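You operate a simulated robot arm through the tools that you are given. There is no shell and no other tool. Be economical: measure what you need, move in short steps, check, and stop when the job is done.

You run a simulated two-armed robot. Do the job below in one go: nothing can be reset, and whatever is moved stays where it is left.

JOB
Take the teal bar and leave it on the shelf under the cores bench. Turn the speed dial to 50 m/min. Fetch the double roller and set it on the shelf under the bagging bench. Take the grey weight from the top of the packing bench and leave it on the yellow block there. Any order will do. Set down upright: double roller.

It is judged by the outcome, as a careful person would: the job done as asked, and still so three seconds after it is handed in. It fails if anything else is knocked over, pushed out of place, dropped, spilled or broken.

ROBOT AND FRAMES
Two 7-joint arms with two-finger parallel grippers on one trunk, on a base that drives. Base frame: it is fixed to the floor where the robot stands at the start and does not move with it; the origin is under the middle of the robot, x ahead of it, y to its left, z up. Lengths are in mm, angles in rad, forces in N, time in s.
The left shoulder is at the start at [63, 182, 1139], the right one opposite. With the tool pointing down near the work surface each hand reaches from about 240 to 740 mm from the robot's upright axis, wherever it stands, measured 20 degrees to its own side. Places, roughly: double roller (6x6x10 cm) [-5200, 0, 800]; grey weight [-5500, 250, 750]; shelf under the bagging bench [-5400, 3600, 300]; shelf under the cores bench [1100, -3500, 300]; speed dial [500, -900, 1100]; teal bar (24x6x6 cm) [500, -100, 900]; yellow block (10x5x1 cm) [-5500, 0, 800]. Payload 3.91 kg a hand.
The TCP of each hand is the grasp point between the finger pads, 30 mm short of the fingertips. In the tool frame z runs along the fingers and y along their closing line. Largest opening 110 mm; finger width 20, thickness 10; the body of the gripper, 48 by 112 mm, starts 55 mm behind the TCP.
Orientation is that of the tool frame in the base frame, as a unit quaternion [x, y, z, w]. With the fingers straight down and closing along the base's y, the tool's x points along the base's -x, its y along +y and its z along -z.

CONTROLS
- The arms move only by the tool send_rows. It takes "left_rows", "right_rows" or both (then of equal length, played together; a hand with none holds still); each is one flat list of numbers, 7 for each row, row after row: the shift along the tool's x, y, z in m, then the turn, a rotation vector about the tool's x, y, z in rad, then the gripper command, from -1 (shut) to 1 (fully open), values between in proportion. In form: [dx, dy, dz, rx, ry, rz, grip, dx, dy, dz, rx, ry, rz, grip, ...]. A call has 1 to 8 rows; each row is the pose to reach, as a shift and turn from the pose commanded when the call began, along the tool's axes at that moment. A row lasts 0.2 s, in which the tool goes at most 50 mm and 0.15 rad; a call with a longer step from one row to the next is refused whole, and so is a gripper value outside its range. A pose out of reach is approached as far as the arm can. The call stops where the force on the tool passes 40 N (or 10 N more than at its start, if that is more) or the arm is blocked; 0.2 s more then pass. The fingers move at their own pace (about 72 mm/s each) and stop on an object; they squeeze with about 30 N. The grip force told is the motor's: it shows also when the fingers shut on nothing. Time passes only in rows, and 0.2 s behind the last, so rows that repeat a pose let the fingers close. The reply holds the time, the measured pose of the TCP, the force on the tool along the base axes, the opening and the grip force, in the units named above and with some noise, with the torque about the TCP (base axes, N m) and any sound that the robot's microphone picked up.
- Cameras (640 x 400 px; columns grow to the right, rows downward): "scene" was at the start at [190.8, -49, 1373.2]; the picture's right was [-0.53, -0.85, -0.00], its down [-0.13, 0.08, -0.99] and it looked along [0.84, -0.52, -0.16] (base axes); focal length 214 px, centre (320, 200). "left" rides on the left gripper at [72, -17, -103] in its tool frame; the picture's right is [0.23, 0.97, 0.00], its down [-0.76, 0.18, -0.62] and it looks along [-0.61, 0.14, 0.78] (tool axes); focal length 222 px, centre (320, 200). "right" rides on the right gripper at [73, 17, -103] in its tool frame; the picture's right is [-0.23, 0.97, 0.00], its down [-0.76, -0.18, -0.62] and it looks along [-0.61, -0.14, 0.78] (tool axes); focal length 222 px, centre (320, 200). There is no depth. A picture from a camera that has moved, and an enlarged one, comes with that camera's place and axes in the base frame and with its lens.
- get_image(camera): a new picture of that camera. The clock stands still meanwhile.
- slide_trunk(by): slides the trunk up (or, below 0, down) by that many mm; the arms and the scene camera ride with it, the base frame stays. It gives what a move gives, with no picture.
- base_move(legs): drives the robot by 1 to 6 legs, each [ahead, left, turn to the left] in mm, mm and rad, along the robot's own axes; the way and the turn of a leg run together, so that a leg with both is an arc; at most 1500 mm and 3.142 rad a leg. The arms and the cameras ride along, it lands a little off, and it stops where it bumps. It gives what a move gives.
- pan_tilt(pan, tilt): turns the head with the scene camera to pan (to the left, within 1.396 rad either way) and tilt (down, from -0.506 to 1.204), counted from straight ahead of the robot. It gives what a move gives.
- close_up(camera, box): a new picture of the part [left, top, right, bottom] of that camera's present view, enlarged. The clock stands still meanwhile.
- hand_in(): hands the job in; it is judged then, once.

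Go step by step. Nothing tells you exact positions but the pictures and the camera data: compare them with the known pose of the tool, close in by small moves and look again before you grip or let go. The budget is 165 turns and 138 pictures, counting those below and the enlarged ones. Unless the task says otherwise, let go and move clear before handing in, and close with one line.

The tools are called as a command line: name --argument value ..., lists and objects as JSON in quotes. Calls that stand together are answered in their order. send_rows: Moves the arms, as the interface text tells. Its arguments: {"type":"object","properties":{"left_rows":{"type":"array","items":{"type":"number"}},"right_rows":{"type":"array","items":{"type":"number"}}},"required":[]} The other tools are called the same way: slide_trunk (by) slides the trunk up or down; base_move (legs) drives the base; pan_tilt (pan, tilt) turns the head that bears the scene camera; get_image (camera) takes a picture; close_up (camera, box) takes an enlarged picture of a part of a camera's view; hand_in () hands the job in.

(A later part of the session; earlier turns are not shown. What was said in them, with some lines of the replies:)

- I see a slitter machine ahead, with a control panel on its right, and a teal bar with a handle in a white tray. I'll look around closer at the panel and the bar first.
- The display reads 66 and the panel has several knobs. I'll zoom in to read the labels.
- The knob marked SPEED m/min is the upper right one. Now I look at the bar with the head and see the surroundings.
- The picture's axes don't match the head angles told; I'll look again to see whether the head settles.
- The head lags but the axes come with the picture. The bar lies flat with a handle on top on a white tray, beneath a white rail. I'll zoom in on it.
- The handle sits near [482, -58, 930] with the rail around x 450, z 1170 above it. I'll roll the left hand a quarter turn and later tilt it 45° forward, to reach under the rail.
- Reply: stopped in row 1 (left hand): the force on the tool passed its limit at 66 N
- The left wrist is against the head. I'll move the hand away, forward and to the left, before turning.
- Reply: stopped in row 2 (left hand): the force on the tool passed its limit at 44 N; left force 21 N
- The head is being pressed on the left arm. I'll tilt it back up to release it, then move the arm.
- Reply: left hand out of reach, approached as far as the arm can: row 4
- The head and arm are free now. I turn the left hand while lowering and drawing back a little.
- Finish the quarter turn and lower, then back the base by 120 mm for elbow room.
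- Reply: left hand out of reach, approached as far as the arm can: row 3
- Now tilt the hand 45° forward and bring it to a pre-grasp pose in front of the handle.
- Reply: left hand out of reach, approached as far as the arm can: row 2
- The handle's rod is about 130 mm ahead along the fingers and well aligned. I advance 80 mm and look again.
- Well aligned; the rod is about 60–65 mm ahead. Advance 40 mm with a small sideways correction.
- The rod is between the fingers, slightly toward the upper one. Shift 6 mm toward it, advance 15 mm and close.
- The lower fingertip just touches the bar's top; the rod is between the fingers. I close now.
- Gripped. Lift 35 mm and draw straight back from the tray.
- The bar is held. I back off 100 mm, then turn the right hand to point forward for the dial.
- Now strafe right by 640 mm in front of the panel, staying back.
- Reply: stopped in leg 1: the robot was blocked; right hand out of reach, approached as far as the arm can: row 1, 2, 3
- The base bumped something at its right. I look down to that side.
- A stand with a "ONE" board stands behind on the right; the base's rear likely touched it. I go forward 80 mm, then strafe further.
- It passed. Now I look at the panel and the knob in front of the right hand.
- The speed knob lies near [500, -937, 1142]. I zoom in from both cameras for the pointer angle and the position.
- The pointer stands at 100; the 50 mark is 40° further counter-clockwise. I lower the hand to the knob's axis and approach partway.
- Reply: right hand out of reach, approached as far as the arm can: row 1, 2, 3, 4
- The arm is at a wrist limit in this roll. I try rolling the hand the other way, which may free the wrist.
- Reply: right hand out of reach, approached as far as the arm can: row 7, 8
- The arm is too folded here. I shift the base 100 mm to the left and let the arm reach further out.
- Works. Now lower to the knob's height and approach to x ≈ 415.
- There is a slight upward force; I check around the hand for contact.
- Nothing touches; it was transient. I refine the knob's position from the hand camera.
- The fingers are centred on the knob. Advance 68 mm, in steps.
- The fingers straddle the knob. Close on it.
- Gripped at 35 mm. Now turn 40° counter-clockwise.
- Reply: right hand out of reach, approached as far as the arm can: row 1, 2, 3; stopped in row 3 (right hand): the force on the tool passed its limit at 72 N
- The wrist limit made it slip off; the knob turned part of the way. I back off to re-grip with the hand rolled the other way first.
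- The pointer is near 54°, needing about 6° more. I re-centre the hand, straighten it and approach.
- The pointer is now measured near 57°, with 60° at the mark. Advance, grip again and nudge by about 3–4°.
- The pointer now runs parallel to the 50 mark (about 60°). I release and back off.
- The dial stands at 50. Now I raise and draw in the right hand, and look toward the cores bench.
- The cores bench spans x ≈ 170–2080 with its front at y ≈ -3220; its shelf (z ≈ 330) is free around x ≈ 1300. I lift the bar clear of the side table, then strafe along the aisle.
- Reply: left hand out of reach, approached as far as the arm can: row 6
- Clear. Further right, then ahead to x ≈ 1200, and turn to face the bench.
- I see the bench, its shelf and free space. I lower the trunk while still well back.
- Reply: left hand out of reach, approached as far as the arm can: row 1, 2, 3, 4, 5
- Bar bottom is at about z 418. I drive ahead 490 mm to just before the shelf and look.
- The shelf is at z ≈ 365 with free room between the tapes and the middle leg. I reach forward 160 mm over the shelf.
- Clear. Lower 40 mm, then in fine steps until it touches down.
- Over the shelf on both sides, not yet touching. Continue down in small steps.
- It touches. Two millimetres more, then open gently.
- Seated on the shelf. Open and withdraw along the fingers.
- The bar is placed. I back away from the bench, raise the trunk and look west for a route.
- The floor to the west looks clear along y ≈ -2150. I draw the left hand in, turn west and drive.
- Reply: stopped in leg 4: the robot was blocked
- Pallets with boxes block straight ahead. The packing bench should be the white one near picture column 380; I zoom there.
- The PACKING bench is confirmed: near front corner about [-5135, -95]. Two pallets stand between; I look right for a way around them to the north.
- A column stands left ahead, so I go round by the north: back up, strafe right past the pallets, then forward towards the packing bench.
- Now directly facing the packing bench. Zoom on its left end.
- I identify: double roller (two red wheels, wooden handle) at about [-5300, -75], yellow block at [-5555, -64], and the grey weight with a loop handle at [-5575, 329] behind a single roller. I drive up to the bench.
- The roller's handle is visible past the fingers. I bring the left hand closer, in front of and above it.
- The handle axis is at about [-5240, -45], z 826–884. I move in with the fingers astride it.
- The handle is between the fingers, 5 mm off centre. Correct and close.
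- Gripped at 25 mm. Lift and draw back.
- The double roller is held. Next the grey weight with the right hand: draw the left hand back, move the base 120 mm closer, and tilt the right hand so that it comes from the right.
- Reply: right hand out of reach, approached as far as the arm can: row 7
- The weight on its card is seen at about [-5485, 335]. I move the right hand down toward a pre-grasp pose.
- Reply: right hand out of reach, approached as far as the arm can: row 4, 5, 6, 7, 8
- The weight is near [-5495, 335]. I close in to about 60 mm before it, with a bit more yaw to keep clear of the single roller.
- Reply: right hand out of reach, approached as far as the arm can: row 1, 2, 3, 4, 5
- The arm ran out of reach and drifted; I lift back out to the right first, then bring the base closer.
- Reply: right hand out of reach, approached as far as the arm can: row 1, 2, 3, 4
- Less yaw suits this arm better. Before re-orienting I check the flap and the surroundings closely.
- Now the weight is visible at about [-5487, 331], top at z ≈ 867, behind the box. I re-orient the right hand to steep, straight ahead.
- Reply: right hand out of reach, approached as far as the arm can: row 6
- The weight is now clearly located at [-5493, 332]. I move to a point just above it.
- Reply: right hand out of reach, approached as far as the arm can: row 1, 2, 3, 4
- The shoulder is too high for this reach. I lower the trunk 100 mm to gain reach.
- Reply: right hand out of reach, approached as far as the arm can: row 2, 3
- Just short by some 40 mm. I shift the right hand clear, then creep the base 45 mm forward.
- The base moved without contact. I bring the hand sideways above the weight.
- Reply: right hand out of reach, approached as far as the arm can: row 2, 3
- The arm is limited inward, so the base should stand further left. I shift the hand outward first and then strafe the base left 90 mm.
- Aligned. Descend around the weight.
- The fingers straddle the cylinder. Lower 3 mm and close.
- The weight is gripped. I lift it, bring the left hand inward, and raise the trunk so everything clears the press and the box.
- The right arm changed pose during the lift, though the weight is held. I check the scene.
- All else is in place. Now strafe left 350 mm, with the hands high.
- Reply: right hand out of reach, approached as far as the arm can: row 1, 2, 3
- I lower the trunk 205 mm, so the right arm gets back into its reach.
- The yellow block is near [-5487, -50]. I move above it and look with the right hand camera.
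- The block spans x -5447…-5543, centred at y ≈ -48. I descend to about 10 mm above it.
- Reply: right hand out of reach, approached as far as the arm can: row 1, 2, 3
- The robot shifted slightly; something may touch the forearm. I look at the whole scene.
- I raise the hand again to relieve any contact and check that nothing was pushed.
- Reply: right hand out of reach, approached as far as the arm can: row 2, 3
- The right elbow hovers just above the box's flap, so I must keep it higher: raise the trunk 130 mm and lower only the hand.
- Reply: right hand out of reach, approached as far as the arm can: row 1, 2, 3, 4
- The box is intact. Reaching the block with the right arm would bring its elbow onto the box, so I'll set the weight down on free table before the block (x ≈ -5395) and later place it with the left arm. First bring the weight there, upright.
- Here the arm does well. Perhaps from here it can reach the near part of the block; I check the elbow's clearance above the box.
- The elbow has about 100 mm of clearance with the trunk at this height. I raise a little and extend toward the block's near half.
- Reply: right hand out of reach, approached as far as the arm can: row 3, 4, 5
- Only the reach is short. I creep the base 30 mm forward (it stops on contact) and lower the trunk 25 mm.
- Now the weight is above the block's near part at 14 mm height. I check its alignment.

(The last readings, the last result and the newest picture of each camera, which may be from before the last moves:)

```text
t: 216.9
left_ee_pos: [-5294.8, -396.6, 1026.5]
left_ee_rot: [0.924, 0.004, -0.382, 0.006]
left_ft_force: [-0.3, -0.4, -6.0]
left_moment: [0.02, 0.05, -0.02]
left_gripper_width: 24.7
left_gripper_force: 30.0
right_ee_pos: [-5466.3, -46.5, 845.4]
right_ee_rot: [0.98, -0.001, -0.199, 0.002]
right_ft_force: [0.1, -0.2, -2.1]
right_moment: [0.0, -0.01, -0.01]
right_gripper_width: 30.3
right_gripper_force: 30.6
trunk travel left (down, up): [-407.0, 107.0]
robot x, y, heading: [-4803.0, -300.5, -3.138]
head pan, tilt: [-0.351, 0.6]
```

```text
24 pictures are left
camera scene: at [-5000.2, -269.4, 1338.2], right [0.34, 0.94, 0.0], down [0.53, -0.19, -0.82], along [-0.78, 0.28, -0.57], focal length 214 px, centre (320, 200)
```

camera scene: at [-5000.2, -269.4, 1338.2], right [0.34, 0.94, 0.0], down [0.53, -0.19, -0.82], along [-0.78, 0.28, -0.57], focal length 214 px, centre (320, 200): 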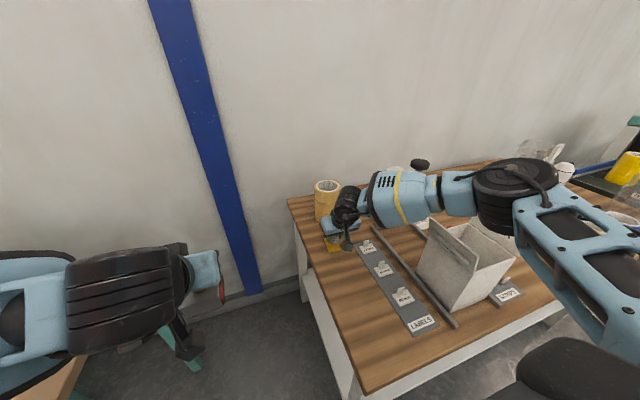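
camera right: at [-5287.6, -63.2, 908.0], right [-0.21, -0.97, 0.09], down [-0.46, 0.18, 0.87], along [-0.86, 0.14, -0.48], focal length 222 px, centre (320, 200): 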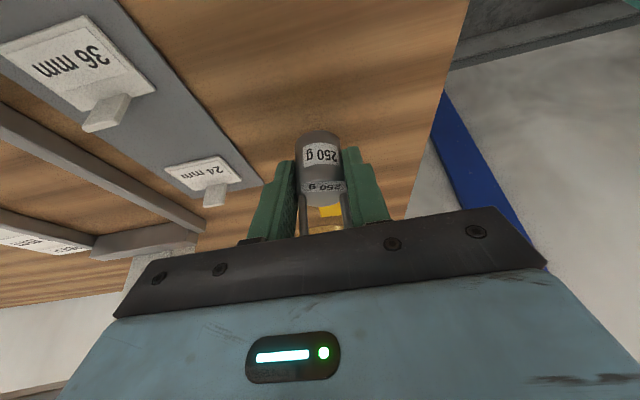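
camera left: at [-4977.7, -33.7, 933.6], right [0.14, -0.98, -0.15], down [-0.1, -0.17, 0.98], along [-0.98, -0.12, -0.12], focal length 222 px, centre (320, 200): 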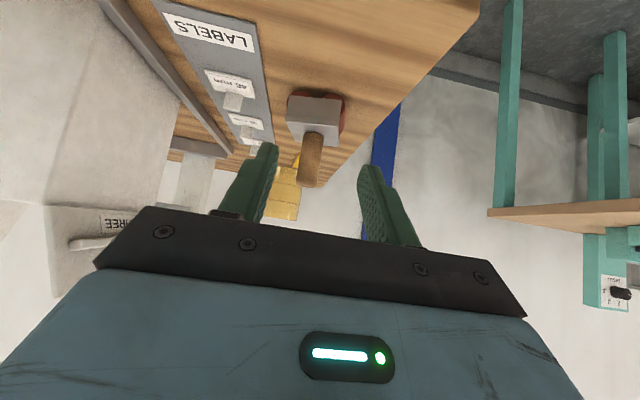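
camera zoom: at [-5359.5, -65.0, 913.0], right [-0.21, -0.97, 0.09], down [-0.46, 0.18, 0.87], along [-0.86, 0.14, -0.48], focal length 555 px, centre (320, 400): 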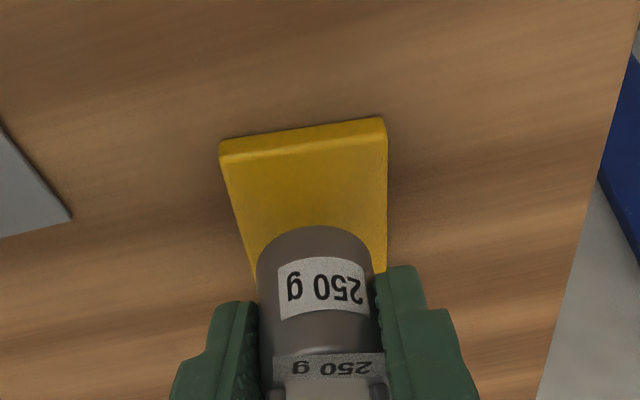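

Well aligned. Move 7 mm further, and lower onto the block.

send_rows --right_rows '[-0.006, 0.002, 0.003, 0, 0, 0, -1, -0.003, 0.002, 0.0105, 0, 0, 0, -1, -0.0015, 0.002, 0.014, 0, 0, 0, -1]'

```text
t: 217.7
left_ee_pos: [-5294.2, -397.3, 1025.5]
left_ee_rot: [0.924, 0.004, -0.382, 0.005]
left_ft_force: [0.1, 0.4, -5.9]
left_moment: [-0.01, 0.01, 0.0]
left_gripper_width: 24.6
left_gripper_force: 29.9
right_ee_pos: [-5474.1, -51.1, 831.8]
right_ee_rot: [0.98, -0.001, -0.199, 0.001]
right_ft_force: [-0.3, -0.5, -3.0]
right_moment: [-0.01, 0.0, 0.03]
right_gripper_width: 30.3
right_gripper_force: 29.6
trunk travel left (down, up): [-407.0, 107.0]
robot x, y, heading: [-4808.6, -298.8, -3.134]
head pan, tilt: [-0.351, 0.6]
```

send_rows --right_rows '[0.0008, 0, 0.0018, 0, 0, 0, -1, 0.0016, 0, 0.0037, 0, 0, 0, -1]'

send_rows --right_rows '[0.0008, 0, 0.0018, 0, 0, 0, -1]'

```text
t: 218.3
left_ee_pos: [-5296.4, -397.0, 1025.4]
left_ee_rot: [0.925, 0.004, -0.381, 0.006]
left_ft_force: [0.2, 0.1, -5.9]
left_moment: [0.0, 0.01, -0.01]
left_gripper_width: 24.5
left_gripper_force: 30.2
right_ee_pos: [-5471.9, -48.9, 829.5]
right_ee_rot: [0.98, -0.001, -0.199, 0.001]
right_ft_force: [-1.2, 0.4, -2.7]
right_moment: [0.04, -0.04, -0.02]
right_gripper_width: 30.5
right_gripper_force: 30.3
trunk travel left (down, up): [-407.0, 107.0]
robot x, y, heading: [-4804.0, -298.7, -3.137]
head pan, tilt: [-0.351, 0.6]
```

```text
t: 218.7
left_ee_pos: [-5295.8, -397.9, 1027.3]
left_ee_rot: [0.924, 0.004, -0.381, 0.006]
left_ft_force: [-0.1, 0.6, -5.0]
left_moment: [0.01, 0.01, 0.01]
left_gripper_width: 24.6
left_gripper_force: 29.9
right_ee_pos: [-5472.8, -49.6, 828.7]
right_ee_rot: [0.98, -0.001, -0.201, 0.001]
right_ft_force: [-0.8, 1.0, 3.6]
right_moment: [0.03, -0.02, 0.02]
right_gripper_width: 30.3
right_gripper_force: 30.2
trunk travel left (down, up): [-407.0, 107.0]
robot x, y, heading: [-4805.7, -297.9, -3.134]
head pan, tilt: [-0.351, 0.6]
```

It touches down. Open and rise along the fingers.

send_rows --right_rows '[0, 0, 0, 0, 0, 0, -0.3, 0, 0, 0, 0, 0, 0, 0.0, 0, 0, 0, 0, 0, 0, 0.1, 0, 0, -0.03, 0, 0, 0, 0.1, 0, 0, -0.07, 0, 0, 0, 0.1, 0, 0, -0.11, 0, 0, 0, 0.1]'

close_up --camera "right" --box '[200, 20, 440, 180]'

```text
t: 220.1
left_ee_pos: [-5295.6, -397.9, 1026.3]
left_ee_rot: [0.925, 0.005, -0.381, 0.006]
left_ft_force: [1.1, -0.1, -6.3]
left_moment: [-0.01, 0.01, -0.02]
left_gripper_width: 24.3
left_gripper_force: 30.5
right_ee_pos: [-5428.4, -47.0, 929.2]
right_ee_rot: [0.98, -0.001, -0.199, 0.001]
right_ft_force: [0.4, 0.9, -0.1]
right_moment: [-0.02, 0.0, -0.01]
right_gripper_width: 60.4
right_gripper_force: 0.0
trunk travel left (down, up): [-407.0, 107.0]
robot x, y, heading: [-4804.0, -300.2, -3.139]
head pan, tilt: [-0.351, 0.6]
```

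```text
2.50 times, centred on (320, 100) of right
camera zoom: at [-5321.8, -64.7, 995.9], right [-0.21, -0.97, 0.09], down [-0.46, 0.18, 0.87], along [-0.86, 0.14, -0.48], focal length 555 px, centre (320, 450)
```

zoom: 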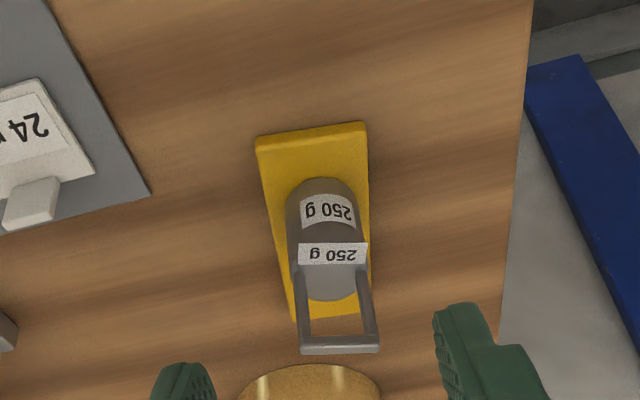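

The weight stands on the block. I raise and retract the right hand and back away from the bench.

send_rows --right_rows '[0, 0, -0.045, 0, 0, 0, 0.1, 0, 0, -0.09, 0, 0, 0, 0.1, 0.03, 0, -0.12, 0, 0, 0, 0.1, 0.06, -0.01, -0.145, 0, 0, 0, 0.1, 0.09, -0.02, -0.17, 0, 0, 0, 0.1]'

base_move --legs '[[-300, 0, 0], [0, -1300, 0]]'

pan_tilt --pan -0.9 --tilt 0.3

get_image --camera "scene"

```text
t: 221.3
left_ee_pos: [-5295.1, -395.9, 1026.2]
left_ee_rot: [0.924, 0.004, -0.381, 0.006]
left_ft_force: [-0.5, -0.3, -6.2]
left_moment: [-0.03, 0.0, -0.01]
left_gripper_width: 24.5
left_gripper_force: 29.8
right_ee_pos: [-5280.2, -26.5, 1049.7]
right_ee_rot: [0.98, 0.0, -0.2, 0.002]
right_ft_force: [0.5, -0.1, -1.1]
right_moment: [-0.04, 0.05, -0.01]
right_gripper_width: 60.6
right_gripper_force: 0.1
trunk travel left (down, up): [-407.0, 107.0]
robot x, y, heading: [-4808.3, -298.1, -3.135]
head pan, tilt: [-0.351, 0.6]
```

```text
t: 234.6
left_ee_pos: [-4969.7, 932.6, 1026.2]
left_ee_rot: [0.924, -0.018, -0.381, -0.004]
left_ft_force: [0.1, 0.6, -5.7]
left_moment: [0.0, 0.06, -0.03]
left_gripper_width: 24.5
left_gripper_force: 29.7
right_ee_pos: [-4939.0, 1301.1, 1049.0]
right_ee_rot: [0.98, -0.024, -0.199, -0.003]
right_ft_force: [-0.3, 0.4, 0.7]
right_moment: [-0.01, 0.01, -0.01]
right_gripper_width: 60.5
right_gripper_force: 0.1
trunk travel left (down, up): [-407.0, 107.0]
robot x, y, heading: [-4474.8, 1004.3, 3.092]
head pan, tilt: [-0.351, 0.6]
```

```text
t: 235.6
left_ee_pos: [-4970.2, 932.7, 1025.9]
left_ee_rot: [0.924, -0.019, -0.381, -0.004]
left_ft_force: [0.2, 0.1, -5.8]
left_moment: [0.03, 0.02, 0.02]
left_gripper_width: 24.6
left_gripper_force: 29.7
right_ee_pos: [-4937.2, 1299.6, 1050.6]
right_ee_rot: [0.979, -0.025, -0.2, -0.004]
right_ft_force: [0.3, -0.3, -0.4]
right_moment: [-0.02, -0.01, 0.0]
right_gripper_width: 60.4
right_gripper_force: 0.0
trunk travel left (down, up): [-407.0, 107.0]
robot x, y, heading: [-4474.2, 1010.7, 3.098]
head pan, tilt: [-0.901, 0.3]
```

```text
22 pictures are left
camera scene: at [-4641.8, 1087.8, 1365.7], right [0.81, 0.59, 0.0], down [0.17, -0.24, -0.96], along [-0.56, 0.77, -0.3], focal length 214 px, centre (320, 200)
```

scene: 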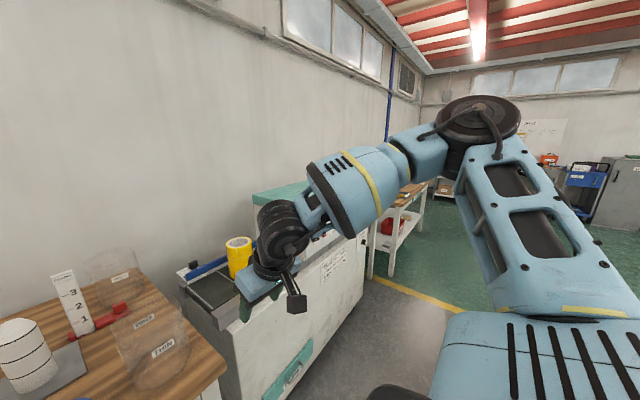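

The bagging bench lies further right, from about y 2870. I continue strafing to about y 3250.

base_move --legs '[[0, -1150, 0.044], [0, -1150, 0]]'

pan_tilt --pan -0.2 --tilt 0.5

get_image --camera "scene"

```text
t: 255.8
left_ee_pos: [-4976.0, 3194.4, 1025.9]
left_ee_rot: [0.924, 0.011, -0.381, 0.009]
left_ft_force: [0.5, -0.4, -6.0]
left_moment: [-0.01, 0.03, 0.02]
left_gripper_width: 24.3
left_gripper_force: 30.7
right_ee_pos: [-4967.2, 3562.6, 1049.6]
right_ee_rot: [0.98, 0.007, -0.2, 0.003]
right_ft_force: [-0.4, -0.6, -0.5]
right_moment: [-0.01, 0.01, 0.0]
right_gripper_width: 60.1
right_gripper_force: 0.0
trunk travel left (down, up): [-407.0, 107.0]
robot x, y, heading: [-4484.9, 3300.8, -3.122]
head pan, tilt: [-0.901, 0.3]
```

```text
t: 256.9
left_ee_pos: [-4975.8, 3194.5, 1025.8]
left_ee_rot: [0.925, 0.01, -0.381, 0.008]
left_ft_force: [0.3, 0.3, -6.4]
left_moment: [-0.01, 0.03, 0.01]
left_gripper_width: 24.5
left_gripper_force: 29.9
right_ee_pos: [-4967.2, 3563.7, 1048.5]
right_ee_rot: [0.98, 0.008, -0.199, 0.003]
right_ft_force: [0.4, -0.2, 1.2]
right_moment: [0.02, -0.03, -0.01]
right_gripper_width: 60.6
right_gripper_force: 0.1
trunk travel left (down, up): [-407.0, 107.0]
robot x, y, heading: [-4484.9, 3298.2, -3.123]
head pan, tilt: [-0.201, 0.499]
```

```text
21 pictures are left
camera scene: at [-4688.2, 3314.1, 1347.3], right [0.18, 0.98, 0.0], down [0.47, -0.09, -0.88], along [-0.86, 0.16, -0.48], focal length 214 px, centre (320, 200)
```

scene: 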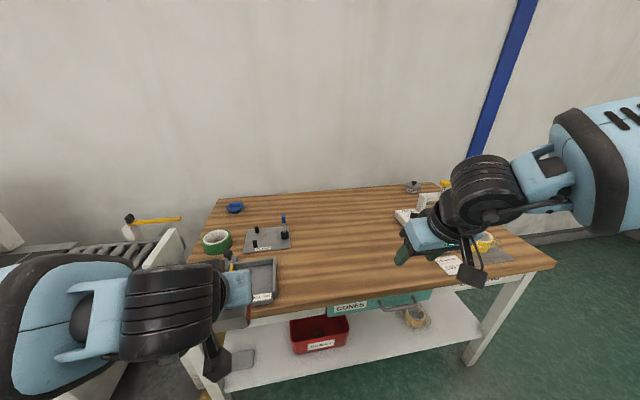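

There is free shelf room at y ≈ 3690, between the red bin and the tape roll. I tuck the right hand up and back, and shift the base right so that the left hand faces that spot.

send_rows --right_rows '[-0.003, -0.008, -0.045, 0, 0, 0, 0.1, -0.005, -0.016, -0.09, 0, 0, 0, 0.1, -0.008, -0.024, -0.135, 0, 0, 0, 0.1, -0.01, -0.032, -0.18, 0, 0, 0, 0.1, -0.012, -0.04, -0.225, 0, 0, 0, 0.1, -0.014, -0.04, -0.265, 0, 0, 0, 0.1]'

base_move --legs '[[0, -495, -0.018]]'

slide_trunk --by -400

pan_tilt --pan 0.1 --tilt 0.7

get_image --camera "scene"

```text
t: 258.3
left_ee_pos: [-4974.5, 3193.3, 1025.8]
left_ee_rot: [0.925, 0.01, -0.381, 0.009]
left_ft_force: [0.8, 0.1, -6.5]
left_moment: [-0.03, 0.02, 0.04]
left_gripper_width: 24.5
left_gripper_force: 30.1
right_ee_pos: [-4876.1, 3606.2, 1299.0]
right_ee_rot: [0.98, 0.008, -0.199, 0.003]
right_ft_force: [0.4, 1.0, 0.2]
right_moment: [-0.01, 0.03, 0.0]
right_gripper_width: 60.6
right_gripper_force: 0.1
trunk travel left (down, up): [-407.0, 107.0]
robot x, y, heading: [-4487.7, 3295.8, -3.122]
head pan, tilt: [-0.201, 0.499]
```

```text
t: 263.1
left_ee_pos: [-4982.0, 3687.7, 1026.8]
left_ee_rot: [0.925, 0.004, -0.381, 0.006]
left_ft_force: [0.2, 0.3, -6.6]
left_moment: [0.02, -0.01, 0.0]
left_gripper_width: 24.2
left_gripper_force: 30.1
right_ee_pos: [-4877.7, 4099.5, 1298.3]
right_ee_rot: [0.98, -0.002, -0.199, 0.002]
right_ft_force: [-0.6, 0.2, -0.1]
right_moment: [0.01, 0.03, 0.03]
right_gripper_width: 60.5
right_gripper_force: 0.1
trunk travel left (down, up): [-407.0, 107.0]
robot x, y, heading: [-4490.1, 3781.8, -3.135]
head pan, tilt: [-0.201, 0.499]
```

```text
t: 266.9
left_ee_pos: [-4981.8, 3687.5, 625.7]
left_ee_rot: [0.924, 0.004, -0.382, 0.006]
left_ft_force: [0.3, 0.8, -6.4]
left_moment: [-0.01, 0.02, -0.03]
left_gripper_width: 24.3
left_gripper_force: 30.0
right_ee_pos: [-4876.9, 4098.8, 898.5]
right_ee_rot: [0.98, -0.001, -0.2, 0.001]
right_ft_force: [0.6, 0.0, 0.2]
right_moment: [0.01, -0.02, 0.0]
right_gripper_width: 60.8
right_gripper_force: 0.1
trunk travel left (down, up): [-7.0, 507.0]
robot x, y, heading: [-4490.6, 3784.6, -3.14]
head pan, tilt: [-0.201, 0.499]
```

```text
t: 267.7
left_ee_pos: [-4983.0, 3688.4, 626.0]
left_ee_rot: [0.924, 0.004, -0.382, 0.005]
left_ft_force: [0.8, -0.7, -4.9]
left_moment: [0.02, 0.04, 0.0]
left_gripper_width: 24.5
left_gripper_force: 29.9
right_ee_pos: [-4877.5, 4100.1, 899.0]
right_ee_rot: [0.98, 0.0, -0.199, 0.002]
right_ft_force: [0.5, -0.6, -0.4]
right_moment: [-0.01, 0.05, -0.02]
right_gripper_width: 60.4
right_gripper_force: 0.0
trunk travel left (down, up): [-7.0, 507.0]
robot x, y, heading: [-4492.6, 3786.5, -3.139]
head pan, tilt: [0.099, 0.7]
```

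```text
20 pictures are left
camera scene: at [-4823.1, 3775.6, 904.9], right [-0.1, 0.99, 0.0], down [0.64, 0.07, -0.77], along [-0.76, -0.08, -0.64], focal length 214 px, centre (320, 200)
```

scene: 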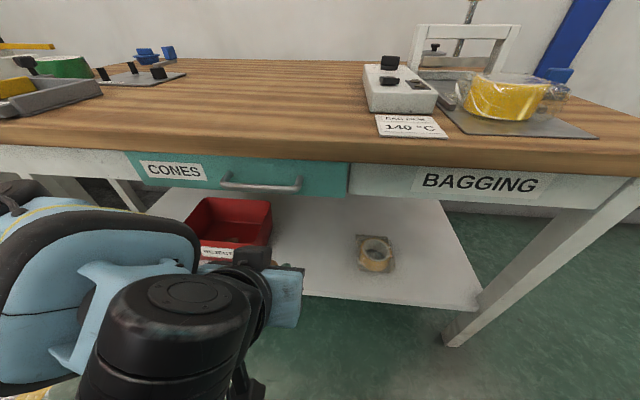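

I lower the left hand to shelf entry height and then drive forward 130 mm.

send_rows --left_rows '[0.021, 0, 0.021, 0, 0, 0, -1, 0.042, 0, 0.042, 0, 0, 0, -1, 0.063, 0, 0.063, 0, 0, 0, -1, 0.084, 0, 0.084, 0, 0, 0, -1, 0.103, 0, 0.103, 0, 0, 0, -1]'

base_move --legs '[[110, 0, 0]]'

get_image --camera "left"

get_image --camera "scene"

```text
t: 268.9
left_ee_pos: [-4979.7, 3687.1, 480.7]
left_ee_rot: [0.925, 0.003, -0.38, 0.005]
left_ft_force: [1.0, 0.3, -5.7]
left_moment: [0.01, 0.05, -0.01]
left_gripper_width: 24.5
left_gripper_force: 30.3
right_ee_pos: [-4877.5, 4099.0, 898.0]
right_ee_rot: [0.98, -0.001, -0.199, 0.002]
right_ft_force: [0.0, -0.3, -0.8]
right_moment: [0.01, -0.03, 0.01]
right_gripper_width: 60.5
right_gripper_force: 0.1
trunk travel left (down, up): [-7.0, 507.0]
robot x, y, heading: [-4492.8, 3782.2, -3.137]
head pan, tilt: [0.099, 0.7]
```

```text
t: 270.1
left_ee_pos: [-5086.6, 3685.7, 480.8]
left_ee_rot: [0.925, 0.004, -0.38, 0.006]
left_ft_force: [-0.4, 0.0, -5.9]
left_moment: [0.0, 0.04, 0.01]
left_gripper_width: 24.4
left_gripper_force: 29.3
right_ee_pos: [-4985.1, 4097.6, 898.7]
right_ee_rot: [0.98, 0.0, -0.199, 0.001]
right_ft_force: [0.2, -0.3, 1.1]
right_moment: [-0.01, 0.0, 0.0]
right_gripper_width: 60.7
right_gripper_force: 0.1
trunk travel left (down, up): [-7.0, 507.0]
robot x, y, heading: [-4598.1, 3786.9, -3.134]
head pan, tilt: [0.099, 0.7]
```

```text
19 pictures are left
camera left: at [-4963.6, 3705.5, 503.0], right [0.17, -0.97, -0.15], down [-0.1, -0.17, 0.98], along [-0.98, -0.15, -0.13], focal length 222 px, centre (320, 200)
```

left: 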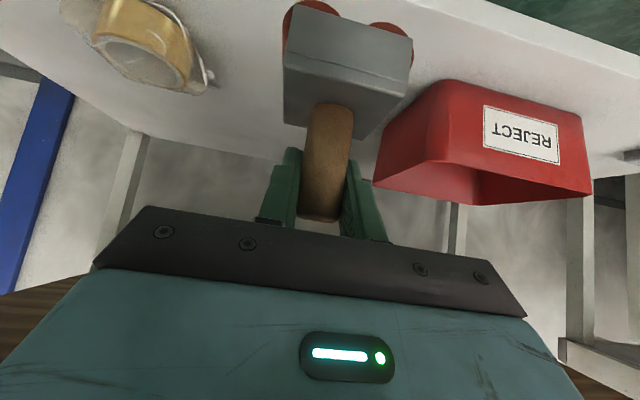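

```text
18 pictures are left
camera scene: at [-4931.5, 3774.9, 904.7], right [-0.1, 0.99, 0.0], down [0.64, 0.07, -0.76], along [-0.76, -0.08, -0.64], focal length 214 px, centre (320, 200)
```

scene: 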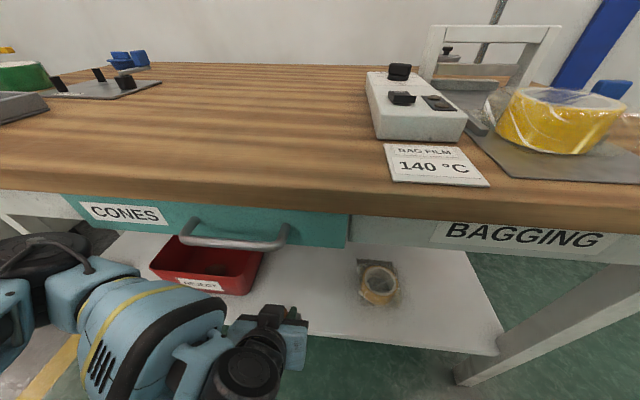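

The roller hangs above the shelf's front edge with clear space around. Lower 40 mm and reach in 100 mm.

send_rows --left_rows '[0.014, 0, 0.014, 0, 0, 0, -1, 0.028, 0, 0.028, 0, 0, 0, -1, 0.007, 0, 0.049, 0, 0, 0, -1, -0.014, 0, 0.07, 0, 0, 0, -1, -0.0427, 0, 0.099, 0, 0, 0, -1]'

get_image --camera "left"

```text
t: 271.3
left_ee_pos: [-5190.7, 3685.4, 441.5]
left_ee_rot: [0.925, 0.004, -0.38, 0.006]
left_ft_force: [-0.7, 0.2, -5.4]
left_moment: [-0.02, 0.03, 0.01]
left_gripper_width: 24.4
left_gripper_force: 29.8
right_ee_pos: [-4985.4, 4098.1, 897.4]
right_ee_rot: [0.98, -0.001, -0.199, 0.002]
right_ft_force: [-0.1, -1.2, 0.8]
right_moment: [0.0, 0.03, 0.01]
right_gripper_width: 60.6
right_gripper_force: 0.0
trunk travel left (down, up): [-7.0, 507.0]
robot x, y, heading: [-4596.5, 3783.3, -3.137]
head pan, tilt: [0.099, 0.7]
```

```text
17 pictures are left
camera left: at [-5066.9, 3703.7, 464.4], right [0.17, -0.97, -0.15], down [-0.1, -0.17, 0.98], along [-0.98, -0.15, -0.13], focal length 222 px, centre (320, 200)
```

left: 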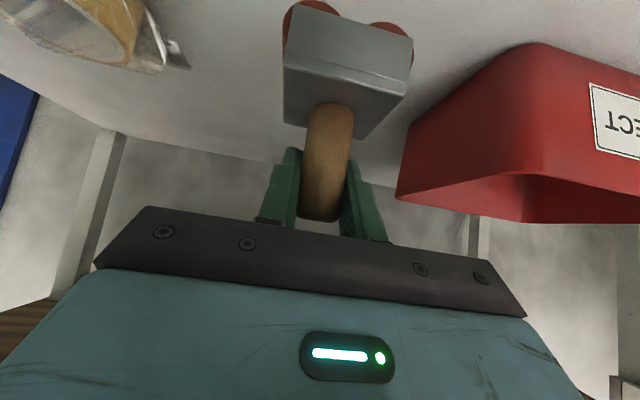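

Well inside and clear. Descend in small steps until touch.

send_rows --left_rows '[0.009, 0, 0.009, 0, 0, 0, -1, 0.018, 0, 0.018, 0, 0, 0, -1]'

send_rows --left_rows '[0.003, 0, 0.003, 0, 0, 0, -1, 0.006, 0, 0.006, 0, 0, 0, -1]'

send_rows --left_rows '[0.002, 0, 0.002, 0, 0, 0, -1, 0.004, 0, 0.004, 0, 0, 0, -1]'

```text
t: 271.9
left_ee_pos: [-5187.5, 3685.0, 414.6]
left_ee_rot: [0.925, 0.003, -0.38, 0.005]
left_ft_force: [0.5, 0.0, -5.7]
left_moment: [0.01, 0.03, -0.04]
left_gripper_width: 24.4
left_gripper_force: 29.6
right_ee_pos: [-4985.8, 4099.0, 897.7]
right_ee_rot: [0.98, 0.0, -0.199, 0.002]
right_ft_force: [0.1, -0.4, 0.0]
right_moment: [0.01, 0.0, 0.02]
right_gripper_width: 60.4
right_gripper_force: 0.1
trunk travel left (down, up): [-7.0, 507.0]
robot x, y, heading: [-4604.3, 3784.3, -3.138]
head pan, tilt: [0.099, 0.7]
```

```text
t: 272.5
left_ee_pos: [-5187.1, 3684.7, 407.3]
left_ee_rot: [0.925, 0.004, -0.381, 0.005]
left_ft_force: [0.8, 0.4, -5.7]
left_moment: [-0.02, 0.03, -0.02]
left_gripper_width: 24.5
left_gripper_force: 29.9
right_ee_pos: [-4984.9, 4097.3, 898.6]
right_ee_rot: [0.98, 0.0, -0.199, 0.002]
right_ft_force: [-0.2, 1.2, 0.5]
right_moment: [0.03, -0.01, 0.01]
right_gripper_width: 60.4
right_gripper_force: 0.1
trunk travel left (down, up): [-7.0, 507.0]
robot x, y, heading: [-4604.6, 3787.7, -3.143]
head pan, tilt: [0.099, 0.7]
```

```text
t: 273.1
left_ee_pos: [-5186.6, 3684.9, 401.8]
left_ee_rot: [0.925, 0.004, -0.38, 0.006]
left_ft_force: [-1.0, 1.3, -6.5]
left_moment: [-0.04, -0.02, -0.01]
left_gripper_width: 24.5
left_gripper_force: 29.7
right_ee_pos: [-4985.5, 4098.1, 898.4]
right_ee_rot: [0.98, -0.001, -0.199, 0.001]
right_ft_force: [0.6, 0.1, 0.2]
right_moment: [-0.01, 0.01, 0.02]
right_gripper_width: 60.7
right_gripper_force: 0.1
trunk travel left (down, up): [-7.0, 507.0]
robot x, y, heading: [-4598.3, 3788.8, -3.138]
head pan, tilt: [0.099, 0.7]
```

send_rows --left_rows '[0.002, 0, 0.002, 0, 0, 0, -1, 0.004, 0, 0.004, 0, 0, 0, -1]'

send_rows --left_rows '[0.002, 0, 0.002, 0, 0, 0, -1, 0.004, 0, 0.004, 0, 0, 0, -1]'

```text
t: 273.7
left_ee_pos: [-5186.4, 3684.4, 396.2]
left_ee_rot: [0.925, 0.003, -0.381, 0.005]
left_ft_force: [0.5, -0.1, -7.0]
left_moment: [0.01, 0.0, 0.0]
left_gripper_width: 24.7
left_gripper_force: 29.6
right_ee_pos: [-4986.5, 4097.6, 897.5]
right_ee_rot: [0.98, -0.001, -0.2, 0.001]
right_ft_force: [-0.1, -0.5, -0.4]
right_moment: [0.02, 0.07, -0.02]
right_gripper_width: 60.6
right_gripper_force: 0.1
trunk travel left (down, up): [-7.0, 507.0]
robot x, y, heading: [-4598.8, 3788.3, -3.137]
head pan, tilt: [0.099, 0.7]
```

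```text
t: 274.3
left_ee_pos: [-5187.0, 3684.9, 389.6]
left_ee_rot: [0.925, 0.003, -0.38, 0.005]
left_ft_force: [0.0, 0.0, -5.9]
left_moment: [-0.01, 0.0, -0.03]
left_gripper_width: 24.5
left_gripper_force: 29.9
right_ee_pos: [-4985.4, 4098.0, 898.6]
right_ee_rot: [0.98, -0.001, -0.199, 0.001]
right_ft_force: [-0.1, 0.6, 0.1]
right_moment: [0.0, -0.01, -0.01]
right_gripper_width: 60.7
right_gripper_force: 0.1
trunk travel left (down, up): [-7.0, 507.0]
robot x, y, heading: [-4603.2, 3785.2, -3.138]
head pan, tilt: [0.099, 0.7]
```

send_rows --left_rows '[0.002, 0, 0.002, 0, 0, 0, -1, 0.004, 0, 0.004, 0, 0, 0, -1]'

send_rows --left_rows '[0.002, 0, 0.002, 0, 0, 0, -1, 0.004, 0, 0.004, 0, 0, 0, -1]'

close_up --camera "scene" --box '[200, 220, 420, 380]'

```text
t: 274.9
left_ee_pos: [-5188.7, 3684.7, 384.6]
left_ee_rot: [0.925, 0.003, -0.381, 0.006]
left_ft_force: [-0.2, 0.1, -5.6]
left_moment: [0.03, 0.02, 0.02]
left_gripper_width: 24.6
left_gripper_force: 30.5
right_ee_pos: [-4986.0, 4098.2, 898.0]
right_ee_rot: [0.98, 0.0, -0.199, 0.002]
right_ft_force: [0.2, 0.2, -0.3]
right_moment: [0.01, -0.03, 0.02]
right_gripper_width: 60.8
right_gripper_force: 0.1
trunk travel left (down, up): [-7.0, 507.0]
robot x, y, heading: [-4599.1, 3783.5, -3.143]
head pan, tilt: [0.099, 0.7]
```

```text
t: 275.5
left_ee_pos: [-5187.8, 3684.7, 377.9]
left_ee_rot: [0.925, 0.003, -0.381, 0.006]
left_ft_force: [0.6, -0.4, -6.3]
left_moment: [-0.01, 0.01, 0.0]
left_gripper_width: 24.3
left_gripper_force: 30.1
right_ee_pos: [-4986.7, 4098.8, 898.4]
right_ee_rot: [0.98, -0.001, -0.199, 0.002]
right_ft_force: [-0.6, -0.1, 1.0]
right_moment: [0.01, -0.01, 0.02]
right_gripper_width: 60.6
right_gripper_force: 0.0
trunk travel left (down, up): [-7.0, 507.0]
robot x, y, heading: [-4601.0, 3781.9, -3.135]
head pan, tilt: [0.099, 0.7]
```

```text
2.50 times, centred on (310, 300) of scene
camera zoom: at [-4931.3, 3774.9, 904.8], right [-0.1, 0.99, 0.0], down [0.64, 0.07, -0.76], along [-0.76, -0.08, -0.64], focal length 536 px, centre (345, -50)
```

zoom: 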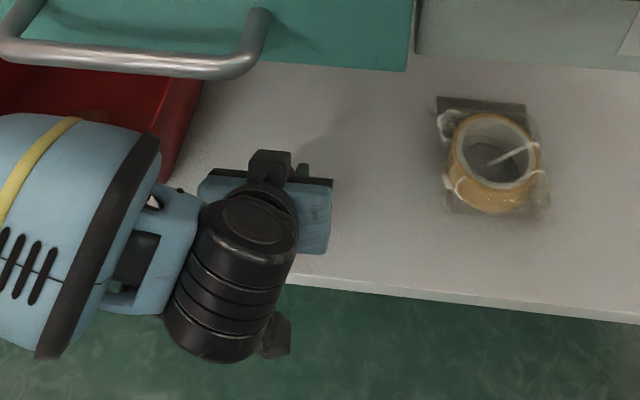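

Still not touching; continue.

send_rows --left_rows '[0.0025, 0, 0.0025, 0, 0, 0, -1, 0.005, 0, 0.005, 0, 0, 0, -1]'

send_rows --left_rows '[0.0025, 0, 0.0025, 0, 0, 0, -1, 0.005, 0, 0.005, 0, 0, 0, -1]'

get_image --camera "left"

```text
t: 276.1
left_ee_pos: [-5185.5, 3682.0, 369.3]
left_ee_rot: [0.925, 0.004, -0.379, 0.005]
left_ft_force: [-0.3, 0.6, -6.5]
left_moment: [0.02, 0.04, 0.01]
left_gripper_width: 24.7
left_gripper_force: 30.1
right_ee_pos: [-4985.2, 4097.1, 898.1]
right_ee_rot: [0.98, 0.0, -0.199, 0.0]
right_ft_force: [0.2, -0.1, -0.8]
right_moment: [0.01, -0.04, -0.02]
right_gripper_width: 60.2
right_gripper_force: 0.0
trunk travel left (down, up): [-7.0, 507.0]
robot x, y, heading: [-4600.1, 3785.4, -3.137]
head pan, tilt: [0.099, 0.7]
```

```text
t: 276.7
left_ee_pos: [-5184.8, 3676.3, 361.3]
left_ee_rot: [0.925, 0.01, -0.38, 0.005]
left_ft_force: [-5.6, -0.9, 29.7]
left_moment: [0.23, 0.12, -0.04]
left_gripper_width: 24.6
left_gripper_force: 30.5
right_ee_pos: [-4986.8, 4089.7, 899.8]
right_ee_rot: [0.98, 0.003, -0.201, -0.001]
right_ft_force: [0.6, 0.1, -1.0]
right_moment: [0.0, -0.02, 0.0]
right_gripper_width: 60.3
right_gripper_force: 0.0
trunk travel left (down, up): [-7.0, 507.0]
robot x, y, heading: [-4598.8, 3779.5, -3.133]
head pan, tilt: [0.099, 0.7]
```

```text
15 pictures are left
camera left: at [-5060.9, 3696.1, 383.6], right [0.18, -0.97, -0.16], down [-0.1, -0.18, 0.98], along [-0.98, -0.16, -0.13], focal length 222 px, centre (320, 200)
```

left: 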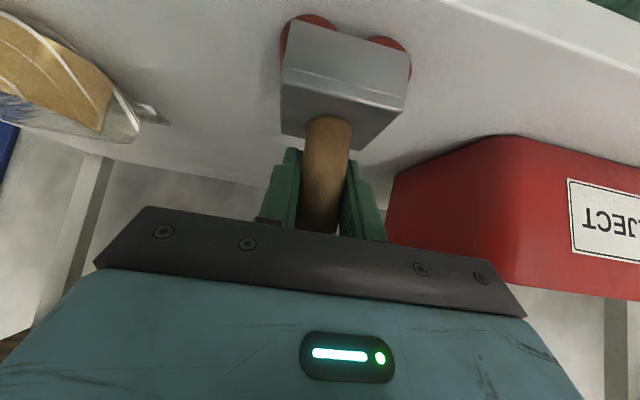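

It has touched down (30 N). I ease off 2 mm and release, then withdraw along the fingers.

send_rows --left_rows '[-0.0015, 0, -0.0015, 0, 0, 0, -1]'

send_rows --left_rows '[0, 0, 0, 0, 0, 0, -0.45, 0, 0, 0, 0, 0, 0, -0.25, 0, 0, 0, 0, 0, 0, 0.0, 0, 0, 0, 0, 0, 0, 0.0]'

close_up --camera "left" --box '[200, 0, 480, 240]'

```text
t: 277.1
left_ee_pos: [-5184.5, 3677.8, 362.6]
left_ee_rot: [0.927, 0.007, -0.376, 0.007]
left_ft_force: [-0.6, 0.6, -5.1]
left_moment: [0.02, 0.04, -0.03]
left_gripper_width: 24.7
left_gripper_force: 30.3
right_ee_pos: [-4985.9, 4092.6, 900.6]
right_ee_rot: [0.98, 0.001, -0.2, -0.001]
right_ft_force: [0.2, -0.4, 0.6]
right_moment: [0.0, 0.0, -0.01]
right_gripper_width: 60.8
right_gripper_force: 0.1
trunk travel left (down, up): [-7.0, 507.0]
robot x, y, heading: [-4601.1, 3786.0, -3.138]
head pan, tilt: [0.099, 0.7]
```

```text
t: 278.1
left_ee_pos: [-5185.5, 3677.6, 363.3]
left_ee_rot: [0.925, 0.009, -0.379, 0.006]
left_ft_force: [-0.4, -0.2, 0.4]
left_moment: [0.0, 0.0, -0.04]
left_gripper_width: 55.0
left_gripper_force: 0.0
right_ee_pos: [-4984.7, 4093.4, 900.2]
right_ee_rot: [0.98, 0.001, -0.2, -0.002]
right_ft_force: [0.1, -0.1, 0.6]
right_moment: [0.0, -0.03, 0.01]
right_gripper_width: 60.6
right_gripper_force: 0.2
trunk travel left (down, up): [-7.0, 507.0]
robot x, y, heading: [-4601.7, 3783.0, -3.138]
head pan, tilt: [0.099, 0.7]
```

```text
1.67 times, centred on (340, 120) of left
camera zoom: at [-5061.1, 3698.1, 386.2], right [0.18, -0.97, -0.16], down [-0.1, -0.18, 0.98], along [-0.98, -0.16, -0.13], focal length 370 px, centre (287, 333)
```

zoom: 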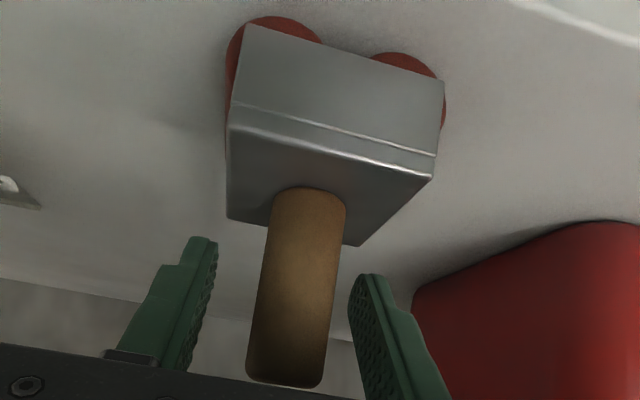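

The double roller stands upright on the shelf. Withdraw the left hand and back the base away.

send_rows --left_rows '[0, 0.002, -0.03, 0, 0, 0, 0.0, 0, 0.002, -0.07, 0, 0, 0, 0.0, 0.02, 0.002, -0.1, 0, 0, 0, 0.0, 0.045, 0.002, -0.13, 0, 0, 0, 0.0]'

base_move --legs '[[-250, 0, 0]]'

get_image --camera "scene"

```text
t: 279.1
left_ee_pos: [-5064.3, 3670.3, 421.4]
left_ee_rot: [0.926, 0.016, -0.378, 0.009]
left_ft_force: [0.1, 0.1, 0.1]
left_moment: [0.04, 0.0, 0.0]
left_gripper_width: 55.2
left_gripper_force: 0.1
right_ee_pos: [-4986.9, 4084.8, 901.6]
right_ee_rot: [0.98, 0.005, -0.199, -0.003]
right_ft_force: [-0.8, 0.6, -1.2]
right_moment: [-0.02, -0.01, -0.02]
right_gripper_width: 60.5
right_gripper_force: 0.1
trunk travel left (down, up): [-7.0, 507.0]
robot x, y, heading: [-4602.5, 3780.7, -3.128]
head pan, tilt: [0.099, 0.7]
```

```text
t: 280.9
left_ee_pos: [-4825.2, 3689.2, 426.1]
left_ee_rot: [0.925, 0.002, -0.381, 0.004]
left_ft_force: [0.0, 0.9, 0.5]
left_moment: [0.01, 0.0, -0.02]
left_gripper_width: 55.2
left_gripper_force: 0.0
right_ee_pos: [-4742.3, 4100.3, 898.2]
right_ee_rot: [0.98, -0.002, -0.2, 0.001]
right_ft_force: [0.1, 0.4, -0.3]
right_moment: [0.0, -0.02, -0.03]
right_gripper_width: 60.5
right_gripper_force: 0.1
trunk travel left (down, up): [-7.0, 507.0]
robot x, y, heading: [-4362.2, 3786.4, 3.142]
head pan, tilt: [0.099, 0.7]
```

```text
13 pictures are left
camera scene: at [-4689.8, 3777.2, 905.0], right [-0.1, 1.0, 0.0], down [0.64, 0.06, -0.77], along [-0.76, -0.07, -0.64], focal length 214 px, centre (320, 200)
```

scene: 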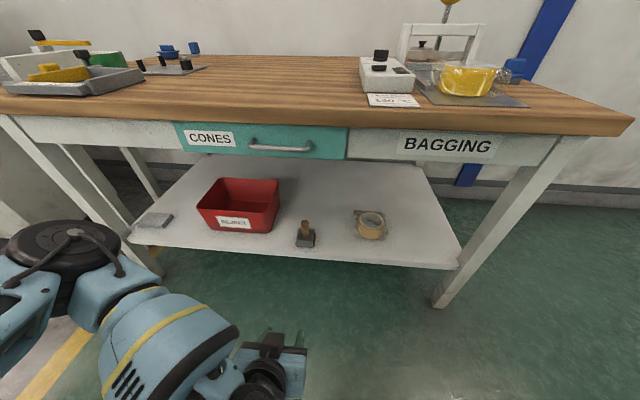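

close_up --camera "scene" --box '[260, 200, 360, 270]'

```text
5.71 times, centred on (310, 235) of scene
camera zoom: at [-4689.8, 3777.2, 905.0], right [-0.1, 1.0, 0.0], down [0.64, 0.06, -0.77], along [-0.76, -0.07, -0.64], focal length 1226 px, centre (377, 0)
```

zoom: 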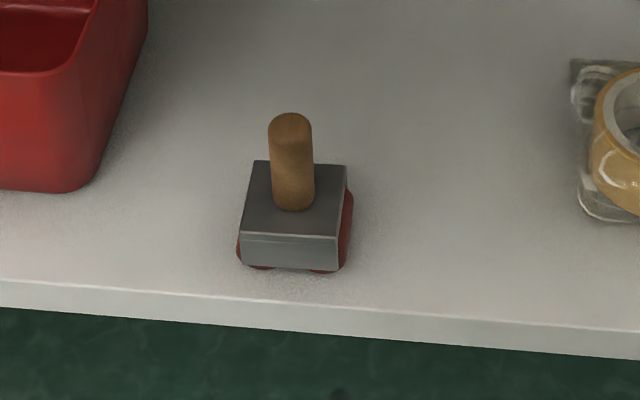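

All four parts are done: the bar is on the cores bench shelf, the speed dial is at 50, the weight is on the yellow block, and the double roller stands upright on the bagging bench shelf. Both hands are clear, so I hand in.

hand_in

```text
The job is handed in.
```

The job is handed in. The teal bar is on the shelf under the cores bench, and the speed dial points at 50 m/min. The grey weight stands on the yellow block, and the double roller stands upright on the shelf under the bagging bench. One caution: while I was placing the weight, the robot was nudged as if the right arm had brushed something, probably the white box on the packing bench. The box looked in place afterwards, but I did not go back for a last check there.
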